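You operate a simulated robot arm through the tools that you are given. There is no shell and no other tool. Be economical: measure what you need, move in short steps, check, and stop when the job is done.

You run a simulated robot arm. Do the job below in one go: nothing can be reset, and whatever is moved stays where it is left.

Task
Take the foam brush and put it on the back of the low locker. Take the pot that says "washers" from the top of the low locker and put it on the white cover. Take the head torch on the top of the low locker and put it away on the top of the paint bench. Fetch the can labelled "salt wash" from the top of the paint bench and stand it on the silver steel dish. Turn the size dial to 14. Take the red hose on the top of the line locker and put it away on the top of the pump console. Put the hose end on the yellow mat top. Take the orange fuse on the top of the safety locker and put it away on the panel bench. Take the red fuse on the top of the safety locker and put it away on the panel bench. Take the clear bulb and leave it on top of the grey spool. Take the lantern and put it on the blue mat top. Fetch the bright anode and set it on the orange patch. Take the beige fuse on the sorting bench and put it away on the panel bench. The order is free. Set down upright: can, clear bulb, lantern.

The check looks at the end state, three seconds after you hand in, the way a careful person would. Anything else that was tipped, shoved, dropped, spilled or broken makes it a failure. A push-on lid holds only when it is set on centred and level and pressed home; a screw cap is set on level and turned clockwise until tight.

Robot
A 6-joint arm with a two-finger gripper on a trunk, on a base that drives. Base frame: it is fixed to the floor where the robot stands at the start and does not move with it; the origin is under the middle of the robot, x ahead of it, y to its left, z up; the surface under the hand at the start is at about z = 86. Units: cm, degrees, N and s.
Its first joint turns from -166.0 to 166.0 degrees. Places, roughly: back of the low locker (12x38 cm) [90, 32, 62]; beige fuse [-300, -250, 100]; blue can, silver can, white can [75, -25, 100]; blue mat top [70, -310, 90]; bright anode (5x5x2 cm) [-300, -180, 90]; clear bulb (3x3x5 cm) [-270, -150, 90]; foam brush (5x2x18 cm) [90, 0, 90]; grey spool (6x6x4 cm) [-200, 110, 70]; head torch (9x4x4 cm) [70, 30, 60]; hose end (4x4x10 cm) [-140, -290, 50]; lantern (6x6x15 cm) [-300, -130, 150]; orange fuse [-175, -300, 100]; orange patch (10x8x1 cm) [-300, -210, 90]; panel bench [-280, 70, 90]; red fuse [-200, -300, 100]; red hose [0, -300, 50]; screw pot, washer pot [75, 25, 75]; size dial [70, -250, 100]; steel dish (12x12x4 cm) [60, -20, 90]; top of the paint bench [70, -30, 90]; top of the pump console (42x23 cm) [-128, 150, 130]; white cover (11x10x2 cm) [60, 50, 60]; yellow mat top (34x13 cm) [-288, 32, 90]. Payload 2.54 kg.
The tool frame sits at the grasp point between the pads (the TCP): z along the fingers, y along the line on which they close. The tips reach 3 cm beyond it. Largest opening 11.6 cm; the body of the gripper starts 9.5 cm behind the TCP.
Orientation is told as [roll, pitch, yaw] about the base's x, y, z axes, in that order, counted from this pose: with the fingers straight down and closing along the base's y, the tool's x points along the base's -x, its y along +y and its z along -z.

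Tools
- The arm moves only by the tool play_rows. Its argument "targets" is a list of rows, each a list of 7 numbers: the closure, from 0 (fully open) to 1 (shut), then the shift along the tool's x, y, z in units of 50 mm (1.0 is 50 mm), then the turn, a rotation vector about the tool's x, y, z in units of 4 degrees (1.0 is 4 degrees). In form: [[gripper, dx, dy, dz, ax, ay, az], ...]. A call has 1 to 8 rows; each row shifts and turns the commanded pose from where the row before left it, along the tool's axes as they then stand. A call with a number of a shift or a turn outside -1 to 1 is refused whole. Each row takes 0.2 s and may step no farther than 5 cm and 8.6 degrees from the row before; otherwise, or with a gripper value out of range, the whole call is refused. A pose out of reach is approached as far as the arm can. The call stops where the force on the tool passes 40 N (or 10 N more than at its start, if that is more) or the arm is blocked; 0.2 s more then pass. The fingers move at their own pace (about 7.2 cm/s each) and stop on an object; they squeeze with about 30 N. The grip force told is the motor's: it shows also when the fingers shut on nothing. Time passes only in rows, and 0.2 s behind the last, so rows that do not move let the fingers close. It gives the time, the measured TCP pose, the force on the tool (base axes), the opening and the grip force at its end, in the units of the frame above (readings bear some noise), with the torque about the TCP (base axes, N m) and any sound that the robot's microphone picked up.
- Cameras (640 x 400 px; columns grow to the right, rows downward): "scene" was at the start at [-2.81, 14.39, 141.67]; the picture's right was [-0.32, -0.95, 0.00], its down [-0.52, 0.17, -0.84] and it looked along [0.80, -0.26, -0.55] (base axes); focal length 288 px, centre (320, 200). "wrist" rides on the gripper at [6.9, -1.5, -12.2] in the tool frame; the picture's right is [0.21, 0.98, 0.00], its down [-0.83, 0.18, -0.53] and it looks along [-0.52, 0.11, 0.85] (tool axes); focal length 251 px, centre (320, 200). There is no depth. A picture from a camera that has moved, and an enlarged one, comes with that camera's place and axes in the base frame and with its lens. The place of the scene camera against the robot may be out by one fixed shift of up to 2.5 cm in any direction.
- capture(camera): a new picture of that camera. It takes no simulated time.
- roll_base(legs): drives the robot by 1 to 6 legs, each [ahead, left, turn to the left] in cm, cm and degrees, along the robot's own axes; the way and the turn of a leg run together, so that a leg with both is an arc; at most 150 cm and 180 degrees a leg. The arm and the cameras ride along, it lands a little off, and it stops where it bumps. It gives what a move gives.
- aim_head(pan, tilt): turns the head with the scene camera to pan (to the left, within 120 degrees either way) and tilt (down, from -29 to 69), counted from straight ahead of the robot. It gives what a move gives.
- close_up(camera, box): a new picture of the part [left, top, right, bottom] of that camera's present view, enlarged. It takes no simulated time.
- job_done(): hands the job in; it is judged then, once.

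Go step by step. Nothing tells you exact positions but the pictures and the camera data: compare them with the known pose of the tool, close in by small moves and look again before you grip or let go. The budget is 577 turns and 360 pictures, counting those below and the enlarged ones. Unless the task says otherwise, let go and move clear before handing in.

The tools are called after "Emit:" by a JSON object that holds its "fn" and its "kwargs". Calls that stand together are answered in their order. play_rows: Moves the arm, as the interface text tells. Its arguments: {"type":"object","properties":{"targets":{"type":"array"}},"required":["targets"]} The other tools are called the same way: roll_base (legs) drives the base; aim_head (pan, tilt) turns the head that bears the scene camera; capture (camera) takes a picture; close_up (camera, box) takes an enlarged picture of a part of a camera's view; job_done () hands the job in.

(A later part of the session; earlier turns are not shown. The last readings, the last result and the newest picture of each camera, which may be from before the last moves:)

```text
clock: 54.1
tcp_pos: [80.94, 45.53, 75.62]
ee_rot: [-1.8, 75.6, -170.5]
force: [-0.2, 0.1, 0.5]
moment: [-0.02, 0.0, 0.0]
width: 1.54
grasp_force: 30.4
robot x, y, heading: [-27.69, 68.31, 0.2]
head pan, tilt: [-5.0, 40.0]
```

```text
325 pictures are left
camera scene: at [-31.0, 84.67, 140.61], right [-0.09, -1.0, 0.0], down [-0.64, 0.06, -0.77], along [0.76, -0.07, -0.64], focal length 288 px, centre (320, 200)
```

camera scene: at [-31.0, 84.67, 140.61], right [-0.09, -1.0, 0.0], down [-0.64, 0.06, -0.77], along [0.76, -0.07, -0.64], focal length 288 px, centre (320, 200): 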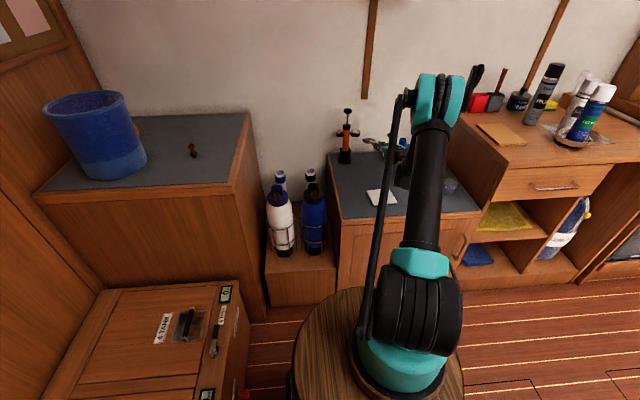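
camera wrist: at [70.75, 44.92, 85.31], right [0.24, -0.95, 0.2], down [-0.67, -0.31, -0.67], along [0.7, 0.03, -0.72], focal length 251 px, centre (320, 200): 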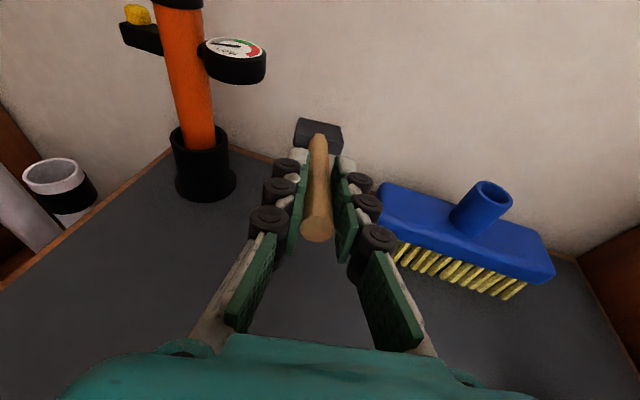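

Emit:
{"fn": "play_rows", "kwargs": {"targets": [[1, -0.6, 0, 0.15, 0, 0, 0], [1, -0.5, 0, 0.125, 0, 0, 0], [1, -0.3, 0, 0.075, 0, 0, 0], [1, 0, 0, 0, 0, 0, 0]]}}

Emit:
{"fn": "capture", "kwargs": {"camera": "wrist"}}

```text
clock: 55.1
tcp_pos: [80.91, 45.62, 68.39]
ee_rot: [-1.8, 75.6, -170.4]
force: [0.3, 0.7, -0.7]
moment: [0.01, 0.03, -0.01]
width: 1.55
grasp_force: 30.3
robot x, y, heading: [-28.4, 67.8, -0.2]
head pan, tilt: [-5.0, 40.0]
```

```text
324 pictures are left
camera wrist: at [70.65, 44.9, 78.17], right [0.24, -0.95, 0.2], down [-0.67, -0.31, -0.67], along [0.7, 0.03, -0.72], focal length 251 px, centre (320, 200)
```

wrist: 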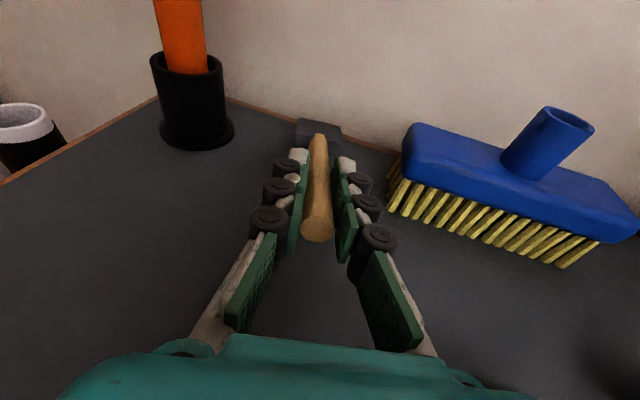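

Emit:
{"fn": "play_rows", "kwargs": {"targets": [[1, -0.04, 0, -0.16, 0, 0, 0], [1, -0.2, 0, 0.05, 0, 0, 0], [1, -0.1, 0, 0.025, 0, 0, 0], [1, -0.06, 0, 0.015, 0, 0, 0], [1, 0, 0, 0, 0, 0, 0]]}}

Emit:
{"fn": "capture", "kwargs": {"camera": "wrist"}}

```text
clock: 56.4
tcp_pos: [79.91, 45.42, 66.68]
ee_rot: [-1.8, 75.5, -170.5]
force: [-4.3, -2.0, 7.2]
moment: [0.24, -0.7, -0.09]
width: 1.54
grasp_force: 30.5
robot x, y, heading: [-28.29, 67.87, 0.0]
head pan, tilt: [-5.0, 40.0]
```

```text
323 pictures are left
camera wrist: at [69.76, 44.73, 76.39], right [0.24, -0.95, 0.2], down [-0.67, -0.31, -0.67], along [0.7, 0.03, -0.72], focal length 251 px, centre (320, 200)
```

wrist: 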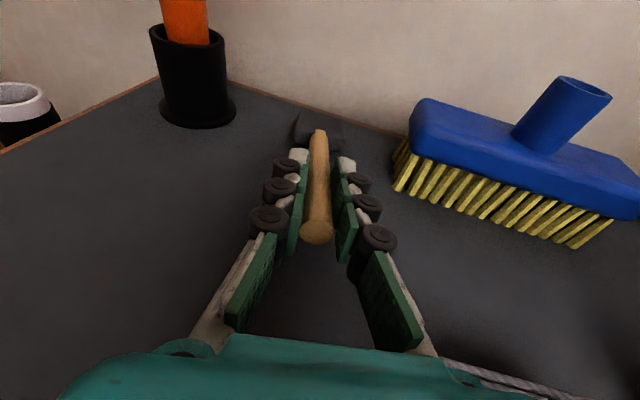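

Foam touches the locker. I open a little to let the handle down gently.

Emit:
{"fn": "play_rows", "kwargs": {"targets": [[0.82, 0, 0, 0, 0, 0, 0], [0.78, 0, 0, 0, 0, 0, 0], [0.7, 0, 0, 0, 0, 0, 0], [0.6, 0, 0, 0, 0, 0, 0], [0.6, 0, 0, 0, 0, 0, 0]]}}

Emit:
{"fn": "capture", "kwargs": {"camera": "wrist"}}

```text
clock: 57.5
tcp_pos: [80.07, 45.32, 66.56]
ee_rot: [-1.9, 75.5, -170.5]
force: [0.3, 0.2, 0.1]
moment: [0.0, 0.0, -0.01]
width: 4.62
grasp_force: 0.0
robot x, y, heading: [-28.22, 68.38, -0.0]
head pan, tilt: [-5.0, 40.0]
```

```text
322 pictures are left
camera wrist: at [69.8, 44.75, 76.36], right [0.24, -0.95, 0.2], down [-0.67, -0.31, -0.67], along [0.7, 0.03, -0.72], focal length 251 px, centre (320, 200)
```

wrist: 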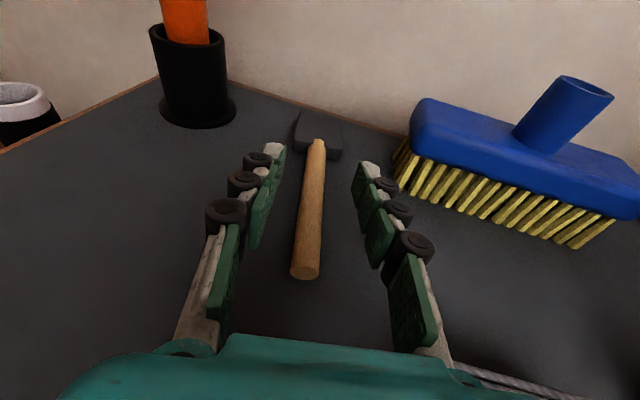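

The brush lies flat. Its middle is near the front limit of the back strip, so I regrip low and slide it about 2 cm towards the wall.

Emit:
{"fn": "play_rows", "kwargs": {"targets": [[0.6, -0.22, 0, 0.055, 0, 0, 0], [0.6, -0.22, 0, 0.055, 0, 0, 0], [0.8, 0, 0, 0, 0, 0, 0], [1, 0, 0, 0, 0, 0, 0], [1, 0, 0, 0, 0, 0, 0]]}}

Emit:
{"fn": "capture", "kwargs": {"camera": "wrist"}}

```text
clock: 58.8
tcp_pos: [80.07, 45.49, 64.44]
ee_rot: [-1.8, 75.6, -170.5]
force: [0.4, 0.9, 0.2]
moment: [0.0, 0.03, -0.06]
width: 1.56
grasp_force: 29.9
robot x, y, heading: [-28.35, 68.31, 0.3]
head pan, tilt: [-5.0, 40.0]
```

```text
321 pictures are left
camera wrist: at [69.81, 44.86, 74.12], right [0.24, -0.95, 0.2], down [-0.67, -0.31, -0.67], along [0.7, 0.03, -0.72], focal length 251 px, centre (320, 200)
```

wrist: 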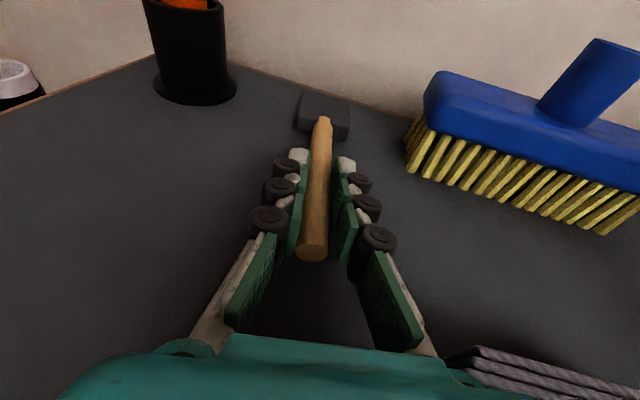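

Emit:
{"fn": "play_rows", "kwargs": {"targets": [[1, 0.05, 0, 0.2, 0, 0, 0], [1, 0.05, 0, 0.2, 0, 0, 0], [1, 0, 0, 0, 0, 0, 0], [0.75, 0, 0, 0, 0, 0, 0], [0.6, 0, 0, 0, 0, 0, 0], [0.6, 0.4, 0, -0.1, 0, 0, 0], [0.6, 0.8, 0, -0.2, 0, 0, 0], [0.6, 0.9, 0, -0.25, 0, 0, 0]]}}

Emit:
{"fn": "capture", "kwargs": {"camera": "wrist"}}

```text
clock: 60.5
tcp_pos: [82.07, 45.63, 75.13]
ee_rot: [-1.8, 75.6, -170.5]
force: [-0.2, -0.5, 0.3]
moment: [0.0, -0.04, 0.0]
width: 4.65
grasp_force: 0.0
robot x, y, heading: [-28.34, 68.27, -0.1]
head pan, tilt: [-5.0, 40.0]
```

```text
320 pictures are left
camera wrist: at [71.74, 45.04, 84.88], right [0.24, -0.95, 0.2], down [-0.67, -0.31, -0.67], along [0.7, 0.03, -0.72], focal length 251 px, centre (320, 200)
```

wrist: 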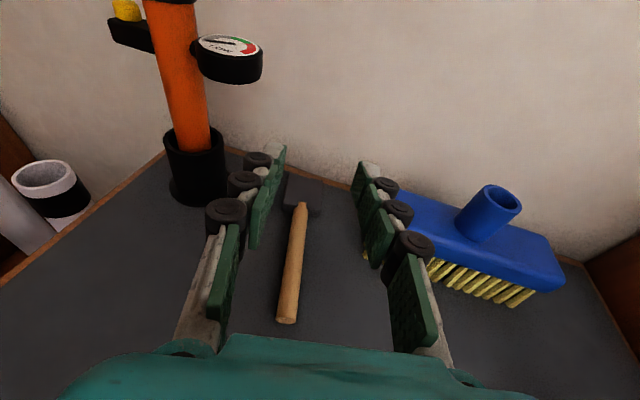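

Brush placed. I lift and bring the tool vertical again.

Emit:
{"fn": "play_rows", "kwargs": {"targets": [[0.3, 0.95, 0, -0.24, 0, 0, 0], [0, 0.95, 0, -0.24, 0, 0, 0], [0, 0.95, 0, -0.24, 0, 0, 0], [0, 0.95, 0, -0.24, 0, 0, 0], [0, 0, 0, 0, 0, -1, 0], [0, 0, 0, 0, 0, -1, 0], [0, 0, 0, 0, 0, -1, 0], [0, 0, 0, 0, 0, -1, 0]]}}

Emit:
{"fn": "play_rows", "kwargs": {"targets": [[0, 0, 0, 0, 0, -1, 0], [0, 0, 0, 0, 0, -1, 0], [0, 0, 0, 0, 0, -1, 0], [0, 0, 0, 0, 0, -1, 0], [0, 0, 0, 0, 0, -1, 0], [0, 0, 0, 0, 0, -1, 0], [0, 0, 0, 0, 0, -1, 0], [0, 0, 0, 0, 0, -1, 0]]}}

Emit:
{"fn": "play_rows", "kwargs": {"targets": [[0, 0, 0, 0, 0, -1, 0], [0, 0, 0, 0, 0, -1, 0], [0, 0, 0, 0, 0, -1, 0], [0, 0, 0, 0, 0, -1, 0], [0, 0, 0, 0, 0, -1, 0], [0, 0, 0, 0, 0, -1, 0], [0, 0, 0, 0, 0, -0.9, 0], [0, 0, 0, 0, 0, 0, 0]]}}

Emit:
{"fn": "capture", "kwargs": {"camera": "wrist"}}

```text
clock: 62.4
tcp_pos: [82.14, 45.57, 94.75]
ee_rot: [-1.0, 59.6, -169.6]
force: [0.0, -0.4, 0.5]
moment: [-0.01, 0.02, 0.0]
width: 11.61
grasp_force: 0.0
robot x, y, heading: [-28.16, 67.96, 0.0]
head pan, tilt: [-5.0, 40.0]
```

```text
clock: 64.2
tcp_pos: [81.99, 45.63, 94.7]
ee_rot: [-0.4, 27.6, -169.0]
force: [-0.3, 0.2, -0.7]
moment: [-0.02, 0.02, -0.02]
width: 11.62
grasp_force: 0.0
robot x, y, heading: [-28.08, 68.2, -0.1]
head pan, tilt: [-5.0, 40.0]
```

```text
clock: 66.0
tcp_pos: [80.99, 45.97, 94.5]
ee_rot: [-0.4, 0.0, -168.7]
force: [-0.7, 0.1, 0.7]
moment: [-0.01, 0.04, -0.03]
width: 11.6
grasp_force: 0.1
out of reach, approached as far as the arm can: row 7
robot x, y, heading: [-28.13, 68.25, -0.2]
head pan, tilt: [-5.0, 40.0]
```

```text
319 pictures are left
camera wrist: at [87.49, 48.51, 106.64], right [0.4, -0.92, -0.01], down [-0.77, -0.34, 0.53], along [-0.49, -0.21, -0.85], focal length 251 px, centre (320, 200)
```

wrist: 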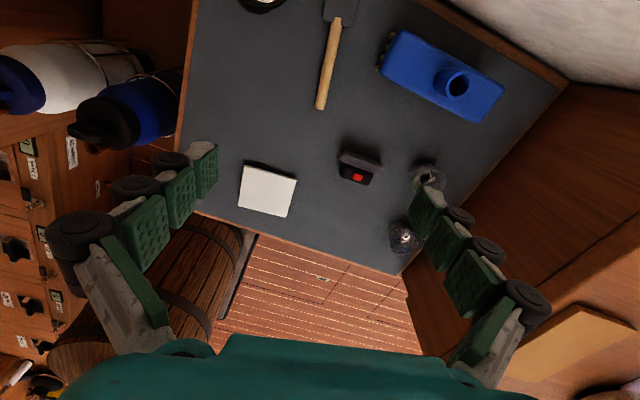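

Positions now: washers pot ≈ (62, 18), screws ≈ (76, 22), torch ≈ (72, 34), cover ≈ (60.6, 48). I retract the arm, turn the tool to close along x, and drive the base back.

Emit:
{"fn": "play_rows", "kwargs": {"targets": [[0, -0.74, -0.25, -0.375, 0, 0, 0], [0, -0.74, -0.25, -0.375, 0, 0, 0], [0, -0.74, -0.25, -0.375, 0, 0, 0], [0, -0.74, -0.25, -0.375, 0, 0, 0], [0, -0.74, -0.25, -0.375, 0, 0, 0], [0, -0.74, -0.25, -0.375, 0, 0, 0], [0, -0.74, -0.25, -0.375, 0, 0, 0], [0, -0.74, -0.25, -0.375, 0, 0, 0]]}}

Emit:
{"fn": "play_rows", "kwargs": {"targets": [[0, 0, 0, 0, 0, 0, -1], [0, 0, 0, 0, 0, 0, -1], [0, 0, 0, 0, 0, 0, -1], [0, 0, 0, 0, 0, 0, -1], [0, 0, 0, 0, 0, 0, -1], [0, 0, 0, 0, 0, 0, -1], [0, 0, 0, 0, 0, 0, -1], [0, 0, 0, 0, 0, 0, -1]]}}

Emit:
{"fn": "play_rows", "kwargs": {"targets": [[0, 0, 0, 0, 0, 0, -1], [0, 0, 0, 0, 0, 0, -1], [0, 0, 0, 0, 0, 0, -1], [0, 0, 0, 0, 0, 0, -1], [0, 0, 0, 0, 0, 0, -1], [0, 0, 0, 0, 0, 0, -1], [0, 0, 0, 0, 0, 0, -1], [0, 0, 0, 0, 0, 0, -1]]}}

Emit:
{"fn": "roll_base", "kwargs": {"legs": [[23, -33, 0]]}}

Emit:
{"fn": "capture", "kwargs": {"camera": "wrist"}}

```text
clock: 67.8
tcp_pos: [50.17, 49.68, 109.6]
ee_rot: [-0.5, 0.1, -168.7]
force: [0.1, -0.8, -0.5]
moment: [0.0, 0.08, 0.01]
width: 11.61
grasp_force: 0.1
robot x, y, heading: [-28.33, 68.46, 0.0]
head pan, tilt: [-5.0, 40.0]
```

```text
clock: 69.5
tcp_pos: [50.09, 49.73, 109.59]
ee_rot: [-0.4, 0.3, -136.8]
force: [0.0, 0.0, -0.3]
moment: [-0.02, -0.02, 0.0]
width: 11.6
grasp_force: 0.0
robot x, y, heading: [-28.25, 68.1, 0.2]
head pan, tilt: [-5.0, 40.0]
```

```text
clock: 71.3
tcp_pos: [50.07, 49.77, 109.55]
ee_rot: [-0.2, 0.3, -104.6]
force: [0.3, 0.2, 0.0]
moment: [-0.01, 0.0, 0.01]
width: 11.58
grasp_force: 0.1
robot x, y, heading: [-28.15, 68.01, 0.1]
head pan, tilt: [-5.0, 40.0]
```

```text
clock: 73.8
tcp_pos: [73.34, 17.11, 109.51]
ee_rot: [-0.1, 0.5, -104.6]
force: [-0.6, -0.2, -0.5]
moment: [0.03, -0.01, 0.02]
width: 11.58
grasp_force: 0.1
robot x, y, heading: [-5.17, 35.14, -0.1]
head pan, tilt: [-5.0, 40.0]
```

```text
318 pictures are left
camera wrist: at [73.56, 24.04, 121.81], right [1.0, -0.04, 0.0], down [-0.03, -0.85, 0.53], along [-0.02, -0.53, -0.85], focal length 251 px, centre (320, 200)
```

wrist: 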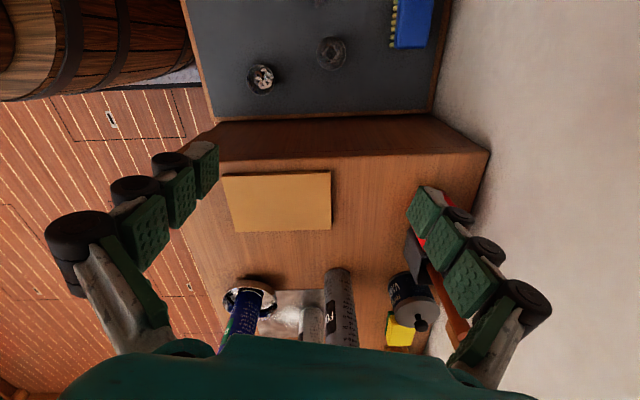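

Emit:
{"fn": "play_rows", "kwargs": {"targets": [[0, 0, 0, 0, 0, 0, -0.92], [0, 0, 0, 0, 0, 0, -0.91], [0, 0, 0, 0, 0, 0, -0.91], [0, 0, 0, 0, 0, 0, -0.91], [0, 0.08, -0.8, 0, 0, 0, 0], [0, 0.08, -0.8, 0, 0, 0, 0], [0, 0.08, -0.74, 0, 0, 0, 0], [0, 0, 0, 0.9, 0, 0, 0]]}}

Emit:
{"fn": "play_rows", "kwargs": {"targets": [[0, 0, 0, 0.9, 0, 0, 0], [0, 0, 0, 0.9, 0, 0, 0], [0, 0, 0, 0.9, 0, 0, 0], [0, 0, 0, 0.9, 0, 0, 0], [0, 0, 0, 0, 0, 0, 0]]}}

Emit:
{"fn": "capture", "kwargs": {"camera": "wrist"}}

```text
clock: 75.7
tcp_pos: [61.53, 18.35, 105.07]
ee_rot: [-0.2, 0.4, -90.0]
force: [-0.2, 0.3, 0.0]
moment: [0.01, -0.05, 0.01]
width: 11.56
grasp_force: 0.0
robot x, y, heading: [-4.89, 35.64, -0.1]
head pan, tilt: [-5.0, 40.0]
```

```text
clock: 76.8
tcp_pos: [61.63, 18.59, 87.16]
ee_rot: [-0.1, 0.4, -90.1]
force: [0.1, 0.3, 0.3]
moment: [-0.01, -0.02, -0.01]
width: 11.64
grasp_force: 0.0
robot x, y, heading: [-4.84, 35.23, 0.1]
head pan, tilt: [-5.0, 40.0]
```

```text
317 pictures are left
camera wrist: at [60.01, 25.26, 99.44], right [0.98, 0.21, 0.0], down [0.18, -0.83, 0.53], along [0.11, -0.51, -0.85], focal length 251 px, centre (320, 200)
```

wrist: 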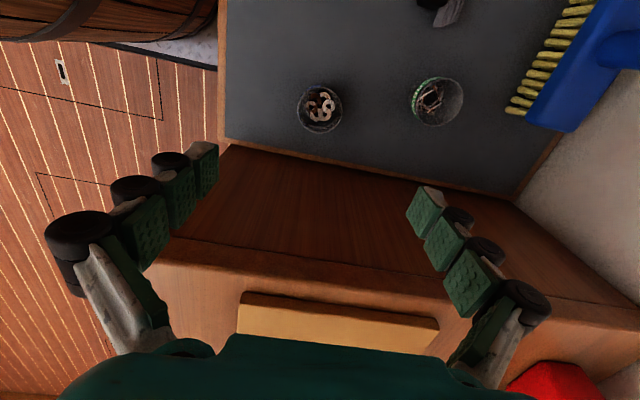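

Emit:
{"fn": "play_rows", "kwargs": {"targets": [[0, 0, 0, 0.9, 0, 0, 0], [0, 0, 0, 0.9, 0, 0, 0], [0, 0, 0, 0.9, 0, 0, 0], [0, 0, 0, 0.7, 0, 0, 0], [0, 0, 0, 0, 0, 0, 0]]}}

Emit:
{"fn": "capture", "kwargs": {"camera": "wrist"}}

```text
clock: 78.0
tcp_pos: [61.42, 18.54, 70.01]
ee_rot: [-0.1, 0.4, -90.0]
force: [-0.3, 0.2, 0.0]
moment: [0.06, 0.02, 0.0]
width: 11.6
grasp_force: 0.1
robot x, y, heading: [-4.89, 35.63, -0.2]
head pan, tilt: [-5.0, 40.0]
```

```text
316 pictures are left
camera wrist: at [59.92, 25.29, 82.31], right [0.98, 0.21, 0.0], down [0.18, -0.83, 0.53], along [0.11, -0.51, -0.85], focal length 251 px, centre (320, 200)
```

wrist: 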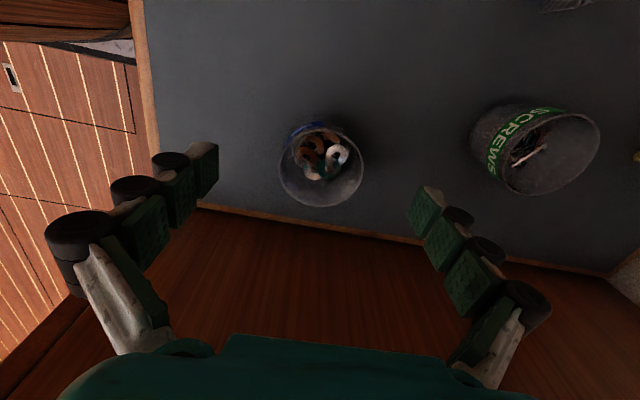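

Emit:
{"fn": "play_rows", "kwargs": {"targets": [[0, 0, 0, 0.4, 0, 0, 0], [0, 0, 0, 0.4, 0, 0, 0], [0.4, 0, 0, 0, 0, 0, 0], [0.7, 0, 0, 0, 0, 0, 0], [1, 0, 0, 0, 0, 0, 0], [1, 0, 0, 0, 0, 0, 0], [1, 0, 0, 0, 0, 0, 0]]}}

Emit:
{"fn": "capture", "kwargs": {"camera": "wrist"}}

```text
clock: 79.7
tcp_pos: [61.43, 18.66, 66.04]
ee_rot: [-0.2, 0.5, -90.0]
force: [1.0, -0.6, 1.8]
moment: [0.03, -0.07, 0.04]
width: 5.21
grasp_force: 30.4
robot x, y, heading: [-5.18, 35.39, 0.0]
head pan, tilt: [-5.0, 40.0]
```

```text
315 pictures are left
camera wrist: at [59.95, 25.37, 78.33], right [0.98, 0.21, 0.0], down [0.18, -0.83, 0.53], along [0.11, -0.51, -0.85], focal length 251 px, centre (320, 200)
```

wrist: 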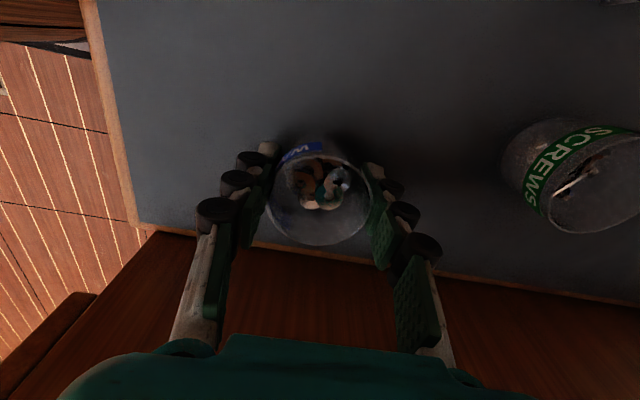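

Emit:
{"fn": "play_rows", "kwargs": {"targets": [[1, 0, 0, -0.3, 0, 0, 0], [1, 0, 0, -0.5, 0, 0, 0], [1, 0, 0, -0.6, 0, 0, 0], [1, 0, 0, -0.4, 0, 0, 0], [1, 0.4, 0, 0, 0, 0, 0], [1, 0.7, 0, 0, 0, 0, 0], [1, 0.7, 0, 0, 0, 0, 0], [1, 0.7, 0, 0, 0, 0, 0]]}}

Emit:
{"fn": "play_rows", "kwargs": {"targets": [[1, 0.7, 0, 0, 0, 0, 0], [1, 0.7, 0, 0, 0, 0, 0], [1, 0.7, 0, 0, 0, 0, 0], [1, 0.6, 0, 0, 0, 0, 0], [1, 0.4, 0, 0, 0, 0, 0], [1, 0.2, 0, 0, 0, 0, 0], [1, 0, 0, 0, 0, 0, 0]]}}

Emit:
{"fn": "capture", "kwargs": {"camera": "wrist"}}

```text
clock: 81.5
tcp_pos: [61.58, 31.05, 75.12]
ee_rot: [-0.1, 0.4, -90.0]
force: [0.4, -0.8, -0.7]
moment: [0.02, 0.0, 0.03]
width: 5.23
grasp_force: 29.9
robot x, y, heading: [-5.33, 35.24, 0.1]
head pan, tilt: [-5.0, 40.0]
```

```text
clock: 83.0
tcp_pos: [61.55, 47.59, 75.31]
ee_rot: [-0.1, 0.3, -89.9]
force: [-0.5, -0.1, -0.6]
moment: [0.0, 0.01, 0.01]
width: 5.25
grasp_force: 30.3
robot x, y, heading: [-4.87, 35.26, 0.1]
head pan, tilt: [-5.0, 40.0]
```

```text
314 pictures are left
camera wrist: at [60.03, 54.37, 87.58], right [0.98, 0.21, 0.0], down [0.18, -0.83, 0.53], along [0.11, -0.51, -0.85], focal length 251 px, centre (320, 200)
```

wrist: 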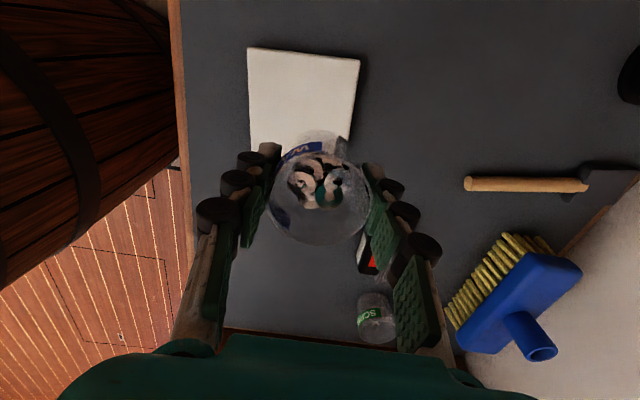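

Emit:
{"fn": "play_rows", "kwargs": {"targets": [[1, 0.1, -0.3, 0, 0, 0, 0], [1, 0, 0, 0.6, 0, 0, 0], [1, 0, 0, 0.5, 0, 0, 0], [1, 0, 0, 0.2, 0, 0, 0], [1, 0, 0, 0, 0, 0, 0]]}}

Emit:
{"fn": "capture", "kwargs": {"camera": "wrist"}}

```text
clock: 84.2
tcp_pos: [60.05, 48.15, 68.78]
ee_rot: [-0.1, 0.4, -90.1]
force: [-0.1, 0.5, -0.1]
moment: [0.03, 0.03, 0.0]
width: 5.26
grasp_force: 30.0
robot x, y, heading: [-5.15, 35.46, 0.1]
head pan, tilt: [-5.0, 40.0]
```

```text
313 pictures are left
camera wrist: at [58.53, 54.88, 81.05], right [0.98, 0.21, 0.0], down [0.18, -0.83, 0.53], along [0.11, -0.51, -0.85], focal length 251 px, centre (320, 200)
```

wrist: 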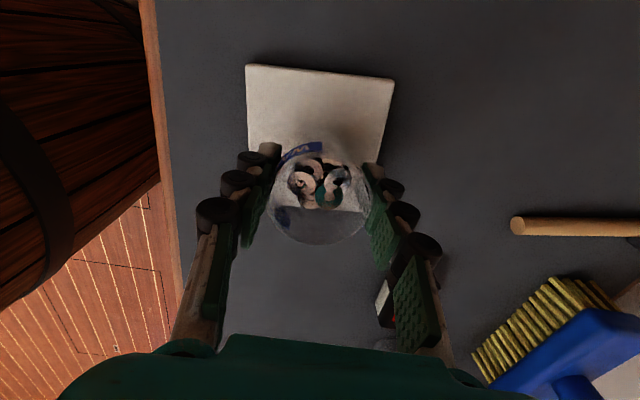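

Emit:
{"fn": "play_rows", "kwargs": {"targets": [[1, 0.08, -0.06, 0.06, 0, 0, 0], [1, 0, 0, 0.06, 0, 0, 0], [1, 0, 0, 0.05, 0, 0, 0], [1, 0, 0, 0, 0, 0, 0]]}}

```text
clock: 85.2
tcp_pos: [59.86, 48.55, 67.94]
ee_rot: [-0.1, 0.4, -90.0]
force: [-0.3, 0.5, -0.7]
moment: [0.02, -0.01, -0.01]
width: 5.25
grasp_force: 30.8
robot x, y, heading: [-4.93, 35.25, 0.2]
head pan, tilt: [-5.0, 40.0]
```

Emit:
{"fn": "play_rows", "kwargs": {"targets": [[1, 0, 0, 0.05, 0, 0, 0], [1, 0, 0, 0.05, 0, 0, 0], [1, 0, 0, 0, 0, 0, 0]]}}

```text
clock: 86.0
tcp_pos: [59.73, 48.6, 67.32]
ee_rot: [-0.1, 0.4, -90.0]
force: [0.2, 0.4, -0.3]
moment: [0.03, -0.02, 0.03]
width: 5.25
grasp_force: 30.4
robot x, y, heading: [-5.2, 35.67, 0.2]
head pan, tilt: [-5.0, 40.0]
```

Emit:
{"fn": "play_rows", "kwargs": {"targets": [[1, 0, 0, 0.05, 0, 0, 0], [1, 0, 0, 0.05, 0, 0, 0], [1, 0, 0, 0, 0, 0, 0]]}}

Emit:
{"fn": "capture", "kwargs": {"camera": "wrist"}}

```text
clock: 86.8
tcp_pos: [59.76, 48.63, 67.05]
ee_rot: [-0.2, 0.4, -90.0]
force: [0.4, 0.4, 17.7]
moment: [-0.06, 0.02, 0.04]
width: 5.2
grasp_force: 30.3
robot x, y, heading: [-5.0, 35.45, -0.1]
head pan, tilt: [-5.0, 40.0]
```

```text
312 pictures are left
camera wrist: at [58.16, 55.33, 79.26], right [0.98, 0.21, 0.0], down [0.18, -0.83, 0.53], along [0.11, -0.51, -0.85], focal length 251 px, centre (320, 200)
```

wrist: 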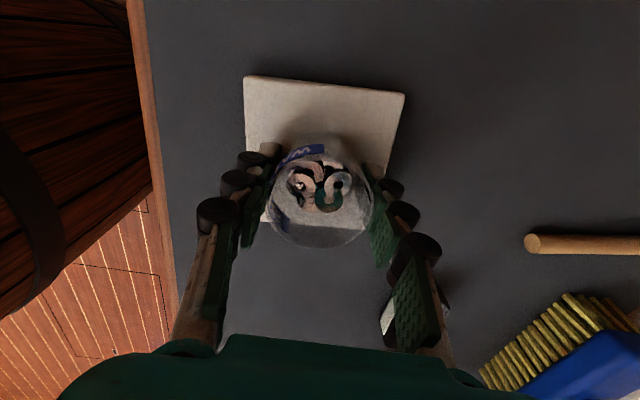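

Emit:
{"fn": "play_rows", "kwargs": {"targets": [[1, 0, 0, -0.02, 0, 0, 0], [0.7, 0, 0, 0, 0, 0, 0], [0.3, 0, 0, 0, 0, 0, 0], [0, 0, 0, 0, 0, 0, 0], [0, 0, 0, 0, 0, 0, 0], [0, 0, 0, -0.5, 0, 0, 0], [0, 0, 0, -0.9, 0, 0, 0], [0, 0, 0, -0.9, 0, 0, 0]]}}

Emit:
{"fn": "capture", "kwargs": {"camera": "wrist"}}

```text
clock: 88.7
tcp_pos: [59.77, 48.52, 78.58]
ee_rot: [-0.1, 0.4, -89.9]
force: [0.6, -0.1, 0.0]
moment: [-0.03, 0.04, -0.04]
width: 11.6
grasp_force: 0.1
robot x, y, heading: [-5.15, 35.4, 0.5]
head pan, tilt: [-5.0, 40.0]
```

```text
311 pictures are left
camera wrist: at [58.25, 55.22, 90.93], right [0.98, 0.21, 0.0], down [0.18, -0.83, 0.53], along [0.11, -0.51, -0.85], focal length 251 px, centre (320, 200)
```

wrist: 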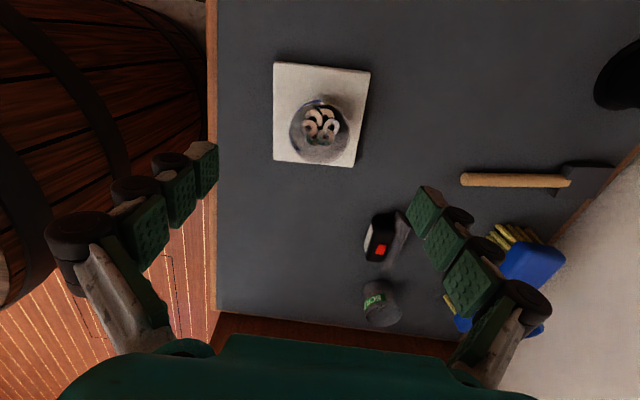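

Pot stands on the cover. Next the head torch at about (71.5, 35): I move above it and look.

Emit:
{"fn": "play_rows", "kwargs": {"targets": [[0, -0.65, 0.55, 0, 0, 0, 0], [0, -0.65, 0.55, 0, 0, 0, 0], [0, -0.65, 0.6, 0, 0, 0, 0], [0, -0.65, 0.6, 0, 0, 0, 0], [0, 0, 0, 0, 0, 0, 0]]}}

Emit:
{"fn": "capture", "kwargs": {"camera": "wrist"}}

```text
clock: 89.8
tcp_pos: [71.2, 35.44, 78.49]
ee_rot: [0.0, 0.4, -89.9]
force: [0.6, 0.8, -0.4]
moment: [0.0, 0.01, -0.01]
width: 11.6
grasp_force: 0.1
robot x, y, heading: [-5.04, 35.26, 0.2]
head pan, tilt: [-5.0, 40.0]
```

```text
310 pictures are left
camera wrist: at [69.69, 42.07, 90.72], right [0.98, 0.21, 0.0], down [0.18, -0.83, 0.53], along [0.11, -0.51, -0.85], focal length 251 px, centre (320, 200)
```

wrist: 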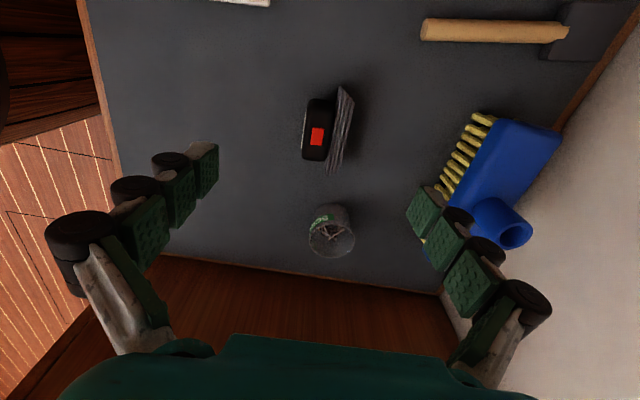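

Emit:
{"fn": "play_rows", "kwargs": {"targets": [[0, -0.1, 0.1, 0.8, 0, 0, 0], [0, 0, 0, 0.8, 0, 0, 0], [0, 0, 0, 0.6, 0, 0, 0], [0, 0, 0, 0.36, 0, 0, 0], [0, 0, 0, 0, 0, 0, 0]]}}

Emit:
{"fn": "capture", "kwargs": {"camera": "wrist"}}

```text
clock: 91.0
tcp_pos: [71.71, 35.13, 65.63]
ee_rot: [-0.1, 0.4, -90.1]
force: [0.1, 0.3, -0.3]
moment: [0.02, 0.0, -0.01]
width: 11.62
grasp_force: 0.1
robot x, y, heading: [-4.99, 35.78, -0.0]
head pan, tilt: [-5.0, 40.0]
```

```text
309 pictures are left
camera wrist: at [70.23, 41.82, 77.87], right [0.98, 0.21, 0.0], down [0.18, -0.83, 0.53], along [0.11, -0.51, -0.85], focal length 251 px, centre (320, 200)
```

wrist: 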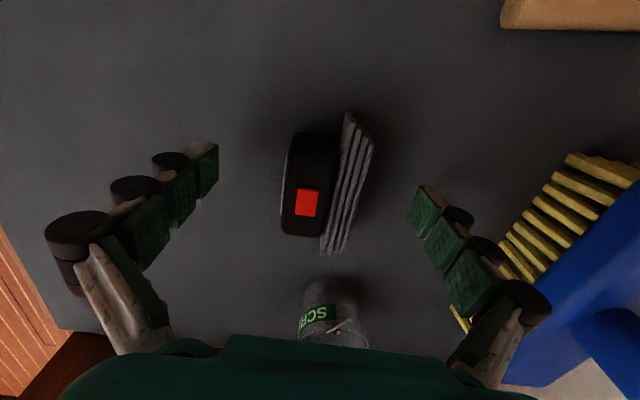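

Emit:
{"fn": "play_rows", "kwargs": {"targets": [[0.5, 0, 0, 0, 0, 0, 0], [1, 0, 0, 0, 0, 0, 0], [1, 0, 0, 0, 0, 0, 0], [1, 0, 0, 0, 0, 0, 0], [1, 0, 0, 0, 0, 0, 0], [1, 0, 0, -0.3, 0, 0, 0], [1, 0, 0, -0.6, 0, 0, 0]]}}

Emit:
{"fn": "capture", "kwargs": {"camera": "wrist"}}

```text
clock: 92.7
tcp_pos: [71.77, 35.19, 70.25]
ee_rot: [0.0, 0.4, -90.0]
force: [0.3, -0.1, -1.2]
moment: [0.01, 0.0, -0.01]
width: 3.53
grasp_force: 30.7
robot x, y, heading: [-5.12, 35.61, 0.0]
head pan, tilt: [-5.0, 40.0]
```

```text
308 pictures are left
camera wrist: at [70.27, 41.81, 82.43], right [0.98, 0.21, 0.0], down [0.18, -0.83, 0.53], along [0.11, -0.51, -0.85], focal length 251 px, centre (320, 200)
```

wrist: 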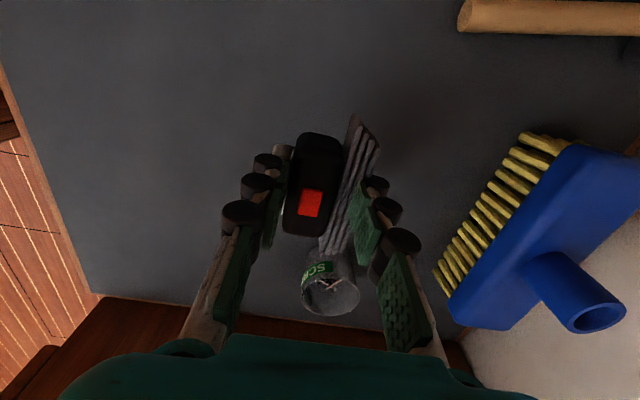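

Torch held. I lift high and drive right to the paint bench's free patch near (68, -49).

Emit:
{"fn": "play_rows", "kwargs": {"targets": [[1, 0, 0, -0.95, 0, 0, 0], [1, 0, 0, -0.95, 0, 0, 0], [1, 0, 0, -0.95, 0, 0, 0], [1, 0, 0, -0.95, 0, 0, 0], [1, 0, 0, -0.95, 0, 0, 0], [1, 0, 0, -0.95, 0, 0, 0], [1, 0, 0, -0.95, 0, 0, 0], [1, 0, 0, -0.95, 0, 0, 0]]}}

Emit:
{"fn": "play_rows", "kwargs": {"targets": [[1, 0, 0, -0.95, 0, 0, 0], [1, 0, -0.4, -0.7, 0, 0, 0], [1, 0, 0, 0, 0, 0, 0]]}}

Emit:
{"fn": "roll_base", "kwargs": {"legs": [[0, -70, 0]]}}

Emit:
{"fn": "capture", "kwargs": {"camera": "wrist"}}

```text
clock: 94.5
tcp_pos: [71.78, 34.74, 108.16]
ee_rot: [-0.2, 0.3, -90.1]
force: [0.1, -0.5, -1.1]
moment: [0.01, 0.05, 0.01]
width: 3.56
grasp_force: 30.1
robot x, y, heading: [-4.69, 35.32, 0.4]
head pan, tilt: [-5.0, 40.0]
```

```text
clock: 95.2
tcp_pos: [69.84, 34.79, 116.51]
ee_rot: [-0.1, 0.5, -90.0]
force: [0.1, -0.1, 0.3]
moment: [0.01, 0.01, 0.0]
width: 3.53
grasp_force: 30.0
robot x, y, heading: [-4.83, 35.46, -0.2]
head pan, tilt: [-5.0, 40.0]
```

```text
clock: 99.1
tcp_pos: [69.76, -36.12, 116.51]
ee_rot: [-0.1, 0.4, -90.4]
force: [0.2, 0.0, -0.8]
moment: [-0.02, 0.0, 0.0]
width: 3.54
grasp_force: 29.8
robot x, y, heading: [-4.92, -35.52, -0.1]
head pan, tilt: [-5.0, 40.0]
```

```text
307 pictures are left
camera wrist: at [68.3, -29.5, 128.7], right [0.98, 0.21, 0.0], down [0.18, -0.83, 0.53], along [0.11, -0.52, -0.85], focal length 251 px, centre (320, 200)
```

wrist: 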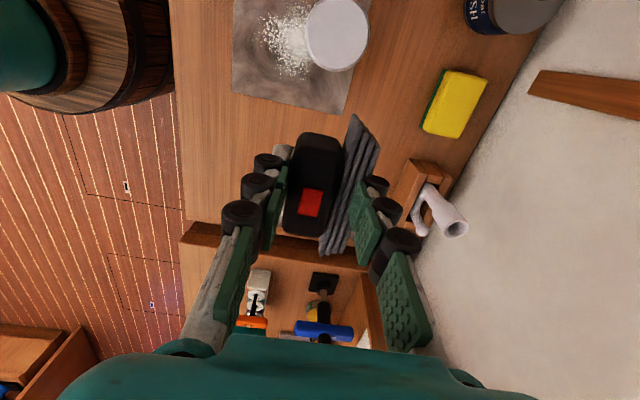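

Emit:
{"fn": "play_rows", "kwargs": {"targets": [[1, -0.8, -0.15, 0, 0, 0, 0], [1, -0.8, -0.15, 0, 0, 0, 0], [1, -0.7, -0.1, 0, 0, 0, 0], [1, 0, 0, 0.9, 0, 0, 0], [1, 0, 0, 0.9, 0, 0, 0], [1, 0, 0, 0.9, 0, 0, 0], [1, 0, 0, 0.9, 0, 0, 0], [1, 0, 0, 0, 0, 0, 0]]}}

Emit:
{"fn": "capture", "kwargs": {"camera": "wrist"}}

```text
clock: 100.9
tcp_pos: [67.67, -47.53, 98.19]
ee_rot: [-0.1, 0.5, -90.2]
force: [0.2, -0.1, -1.1]
moment: [-0.02, -0.03, 0.01]
width: 3.52
grasp_force: 29.7
robot x, y, heading: [-4.82, -35.23, -0.0]
head pan, tilt: [-5.0, 40.0]
```

```text
306 pictures are left
camera wrist: at [66.16, -40.84, 110.57], right [0.98, 0.21, 0.0], down [0.18, -0.83, 0.53], along [0.11, -0.52, -0.85], focal length 251 px, centre (320, 200)
```

wrist: 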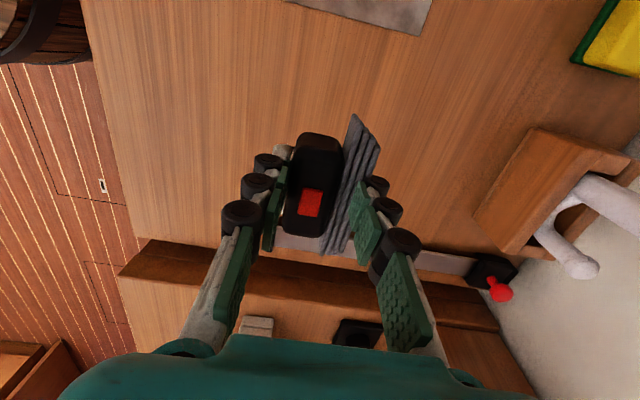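

Emit:
{"fn": "play_rows", "kwargs": {"targets": [[1, 0, 0, 0.8, 0, 0, 0], [1, 0, 0, 0.6, 0, 0, 0], [1, 0, 0, 0.14, 0, 0, 0], [1, 0, 0, 0.08, 0, 0, 0], [1, 0, 0, 0, 0, 0, 0]]}}

```text
clock: 102.1
tcp_pos: [67.7, -47.48, 90.15]
ee_rot: [-0.1, 0.3, -90.2]
force: [-0.1, -0.6, -0.8]
moment: [0.03, 0.02, -0.02]
width: 3.52
grasp_force: 30.1
robot x, y, heading: [-4.78, -35.2, -0.1]
head pan, tilt: [-5.0, 40.0]
```

Emit:
{"fn": "play_rows", "kwargs": {"targets": [[1, 0, 0, 0.08, 0, 0, 0], [1, 0, 0, 0.06, 0, 0, 0], [1, 0, 0, 0.05, 0, 0, 0], [1, 0, 0, 0, 0, 0, 0]]}}

```text
clock: 103.1
tcp_pos: [67.74, -47.41, 89.34]
ee_rot: [-0.1, 0.4, -90.3]
force: [1.2, -1.8, 10.6]
moment: [-0.07, -0.07, 0.01]
width: 3.54
grasp_force: 30.1
robot x, y, heading: [-4.87, -35.5, -0.1]
head pan, tilt: [-5.0, 40.0]
```

Emit:
{"fn": "play_rows", "kwargs": {"targets": [[0.7, 0, 0, 0, 0, 0, 0], [0.3, 0, 0, 0, 0, 0, 0], [0, 0, 0, 0, 0, 0, 0], [0, 0, 0, 0, 0, 0, 0], [0, 0, 0, -0.5, 0, 0, 0], [0, 0, 0, -0.9, 0, 0, 0], [0, 0, 0, -0.9, 0, 0, 0], [0, 0, 0, -0.9, 0, 0, 0]]}}

Emit:
{"fn": "capture", "kwargs": {"camera": "wrist"}}

Emit:
{"fn": "aim_head", "kwargs": {"pan": -60, "tilt": 25}}

Emit:
{"fn": "capture", "kwargs": {"camera": "scene"}}

```text
clock: 104.9
tcp_pos: [67.86, -47.45, 105.37]
ee_rot: [0.0, 0.4, -90.3]
force: [-0.1, 0.6, 0.3]
moment: [0.0, 0.02, 0.0]
width: 11.63
grasp_force: 0.0
robot x, y, heading: [-5.14, -35.32, -0.2]
head pan, tilt: [-5.0, 40.0]
```

```text
305 pictures are left
camera wrist: at [66.31, -40.79, 117.7], right [0.98, 0.21, 0.0], down [0.18, -0.83, 0.53], along [0.11, -0.52, -0.85], focal length 251 px, centre (320, 200)
```

wrist: 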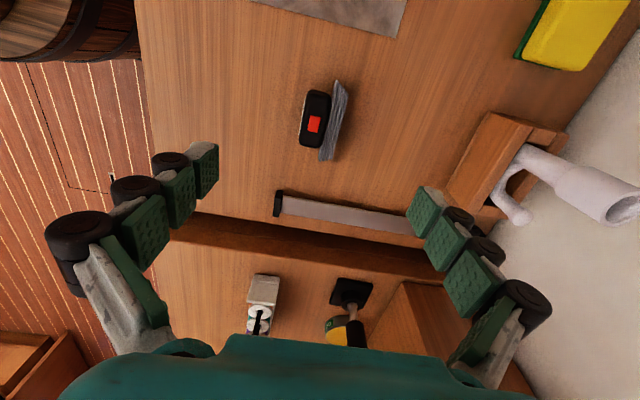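

```text
clock: 106.2
tcp_pos: [67.79, -47.41, 105.45]
ee_rot: [-0.1, 0.4, -90.3]
force: [0.7, -0.3, -0.8]
moment: [-0.01, 0.02, -0.05]
width: 11.59
grasp_force: 0.0
robot x, y, heading: [-5.3, -34.98, -0.1]
head pan, tilt: [-60.0, 25.0]
```

```text
304 pictures are left
camera scene: at [-11.62, -25.96, 142.94], right [-0.87, -0.5, 0.0], down [-0.21, 0.37, -0.91], along [0.45, -0.79, -0.42], focal length 288 px, centre (320, 200)
```

scene: 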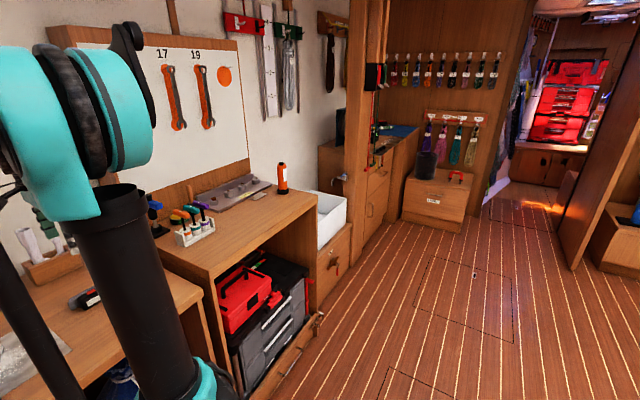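

Torch placed. Next comes the far stretch of the cabin (dial, blue mat, line locker). I tuck the arm and drive right.

Emit:
{"fn": "play_rows", "kwargs": {"targets": [[0, 0.3, -0.7, -0.5, 0, 0, 0], [0, 0.3, -0.7, -0.5, 0, 0, 0], [0, 0.3, -0.7, -0.5, 0, 0, 0], [0, 0.3, -0.7, -0.5, 0, 0, 0], [0, 0.3, -0.7, -0.5, 0, 0, 0], [0, 0.3, -0.7, -0.5, 0, 0, 0], [0, 0.3, -0.7, -0.5, 0, 0, 0], [0, 0.3, -0.7, -0.5, 0, 0, 0]]}}

Emit:
{"fn": "roll_base", "kwargs": {"legs": [[0, -150, 0]]}}

Emit:
{"fn": "aim_head", "kwargs": {"pan": -30, "tilt": 25}}

Emit:
{"fn": "capture", "kwargs": {"camera": "scene"}}

Emit:
{"fn": "aim_head", "kwargs": {"pan": -95, "tilt": 25}}

Emit:
{"fn": "capture", "kwargs": {"camera": "scene"}}

```text
clock: 108.0
tcp_pos: [39.8, -35.61, 125.42]
ee_rot: [0.0, 0.3, -90.3]
force: [0.0, 0.5, -0.8]
moment: [0.0, 0.06, 0.02]
width: 11.62
grasp_force: 0.1
robot x, y, heading: [-4.98, -35.08, -0.3]
head pan, tilt: [-60.0, 25.0]
```

```text
clock: 115.4
tcp_pos: [39.81, -186.23, 125.42]
ee_rot: [-0.1, 0.4, -90.0]
force: [-0.1, 1.0, 0.7]
moment: [-0.04, 0.0, 0.04]
width: 11.6
grasp_force: 0.1
robot x, y, heading: [-5.13, -186.08, 0.2]
head pan, tilt: [-60.0, 25.0]
```

```text
clock: 116.4
tcp_pos: [39.8, -186.17, 125.54]
ee_rot: [-0.1, 0.4, -90.0]
force: [1.2, -0.9, -0.6]
moment: [-0.03, 0.02, 0.0]
width: 11.6
grasp_force: 0.0
robot x, y, heading: [-4.9, -185.47, 0.1]
head pan, tilt: [-30.0, 25.0]
```

```text
303 pictures are left
camera scene: at [-8.31, -173.22, 142.94], right [-0.5, -0.87, 0.0], down [-0.37, 0.21, -0.91], along [0.79, -0.45, -0.42], focal length 288 px, centre (320, 200)
```

scene: 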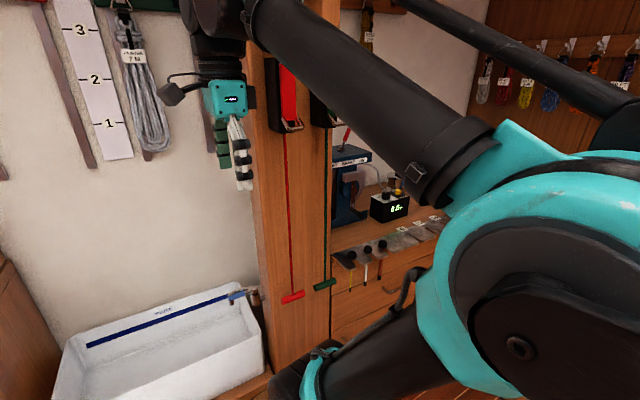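

```text
clock: 117.7
tcp_pos: [39.77, -186.22, 125.45]
ee_rot: [-0.1, 0.4, -90.0]
force: [1.0, 0.5, 0.1]
moment: [0.0, 0.0, 0.01]
width: 11.6
grasp_force: 0.0
robot x, y, heading: [-5.16, -185.4, 0.2]
head pan, tilt: [-95.0, 25.0]
```

```text
302 pictures are left
camera scene: at [-17.07, -177.8, 142.94], right [-1.0, 0.08, 0.0], down [0.04, 0.42, -0.91], along [-0.08, -0.9, -0.42], focal length 288 px, centre (320, 200)
```

scene: 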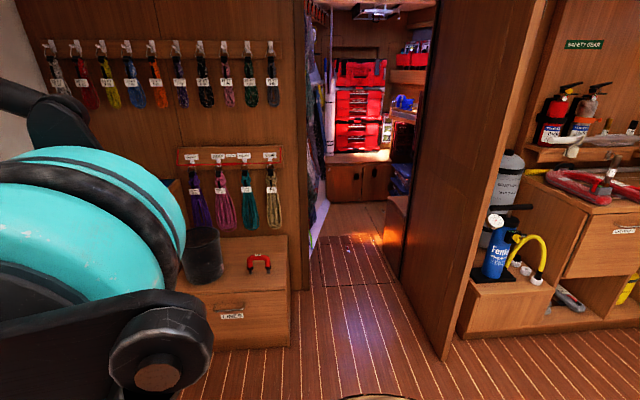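

Emit:
{"fn": "roll_base", "kwargs": {"legs": [[-20, 0, 0], [0, -55, 0]]}}

Emit:
{"fn": "aim_head", "kwargs": {"pan": 5, "tilt": 25}}

Emit:
{"fn": "capture", "kwargs": {"camera": "scene"}}

Emit:
{"fn": "aim_head", "kwargs": {"pan": -60, "tilt": 30}}

Emit:
{"fn": "capture", "kwargs": {"camera": "scene"}}

```text
clock: 122.1
tcp_pos: [19.96, -241.02, 125.45]
ee_rot: [-0.1, 0.4, -89.9]
force: [-0.1, -0.2, -0.2]
moment: [-0.02, -0.03, -0.04]
width: 11.6
grasp_force: 0.1
robot x, y, heading: [-24.38, -240.91, -0.0]
head pan, tilt: [-95.0, 25.0]
```

```text
clock: 123.8
tcp_pos: [20.11, -240.93, 125.57]
ee_rot: [0.0, 0.4, -89.9]
force: [0.4, -0.1, 0.4]
moment: [-0.03, -0.03, -0.02]
width: 11.6
grasp_force: 0.0
robot x, y, heading: [-24.85, -240.49, 0.2]
head pan, tilt: [5.0, 25.0]
```

```text
301 pictures are left
camera scene: at [-26.97, -222.71, 142.94], right [0.09, -1.0, 0.0], down [-0.42, -0.04, -0.91], along [0.9, 0.08, -0.42], focal length 288 px, centre (320, 200)
```

scene: 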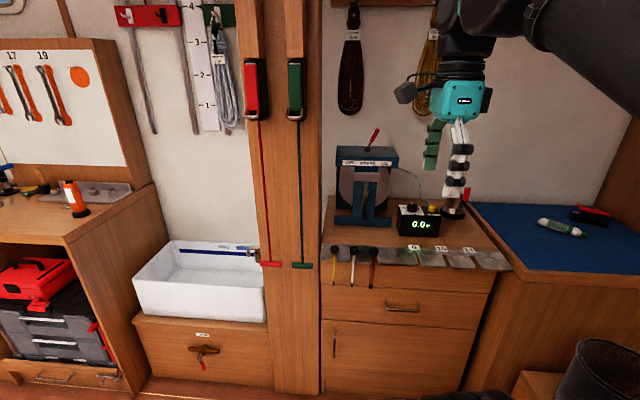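

```text
clock: 125.2
tcp_pos: [20.07, -240.9, 125.61]
ee_rot: [-0.1, 0.4, -89.9]
force: [0.4, 0.4, 0.3]
moment: [0.02, 0.01, 0.01]
width: 11.58
grasp_force: 0.1
robot x, y, heading: [-25.23, -240.98, 0.2]
head pan, tilt: [-60.0, 30.0]
```

```text
300 pictures are left
camera scene: at [-31.59, -231.35, 142.15], right [-0.86, -0.5, 0.0], down [-0.25, 0.43, -0.87], along [0.44, -0.75, -0.5], focal length 288 px, centre (320, 200)
```

scene: 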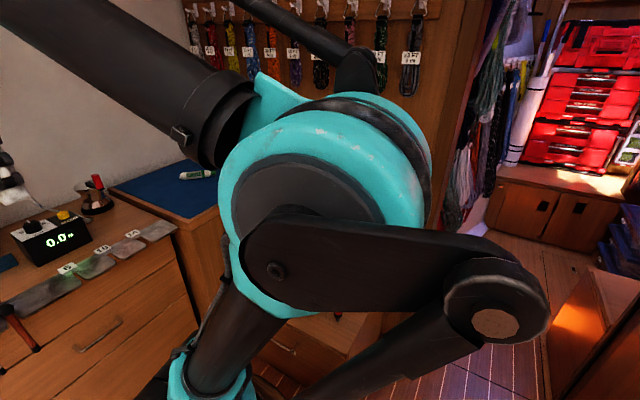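

Emit:
{"fn": "aim_head", "kwargs": {"pan": 5, "tilt": 25}}

Emit:
{"fn": "close_up", "kwargs": {"camera": "scene", "box": [320, 120, 520, 280]}}

Emit:
{"fn": "close_up", "kwargs": {"camera": "scene", "box": [328, 140, 408, 190]}}

```text
clock: 126.6
tcp_pos: [19.92, -240.83, 125.43]
ee_rot: [-0.2, 0.4, -89.9]
force: [0.0, 0.3, 0.1]
moment: [-0.01, -0.01, 0.01]
width: 11.57
grasp_force: 0.1
robot x, y, heading: [-24.75, -240.67, 0.0]
head pan, tilt: [5.0, 25.0]
```

```text
2.50 times, centred on (420, 200) of scene
camera zoom: at [-26.97, -222.71, 142.94], right [0.09, -1.0, 0.0], down [-0.42, -0.04, -0.91], along [0.9, 0.08, -0.42], focal length 719 px, centre (70, 200)
```

zoom: 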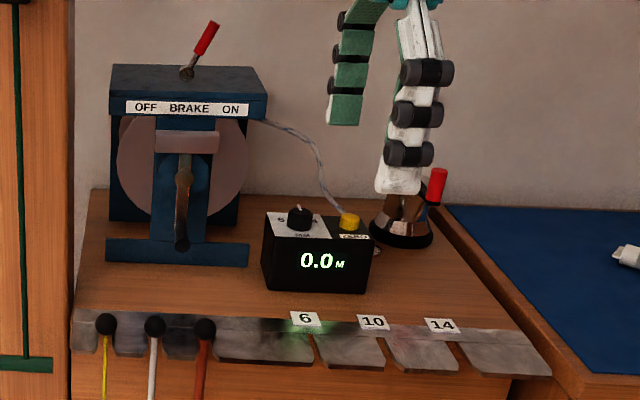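

```text
8.00 times, centred on (368, 165) of scene
camera zoom: at [-26.97, -222.71, 142.94], right [0.09, -1.0, 0.0], down [-0.42, -0.04, -0.91], along [0.9, 0.08, -0.42], focal length 2300 px, centre (-64, 480)
```

zoom: 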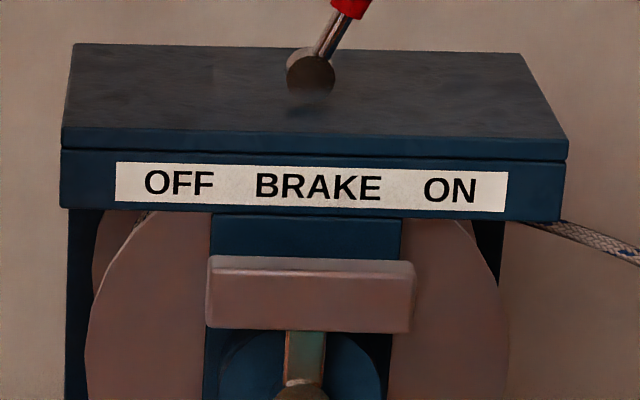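

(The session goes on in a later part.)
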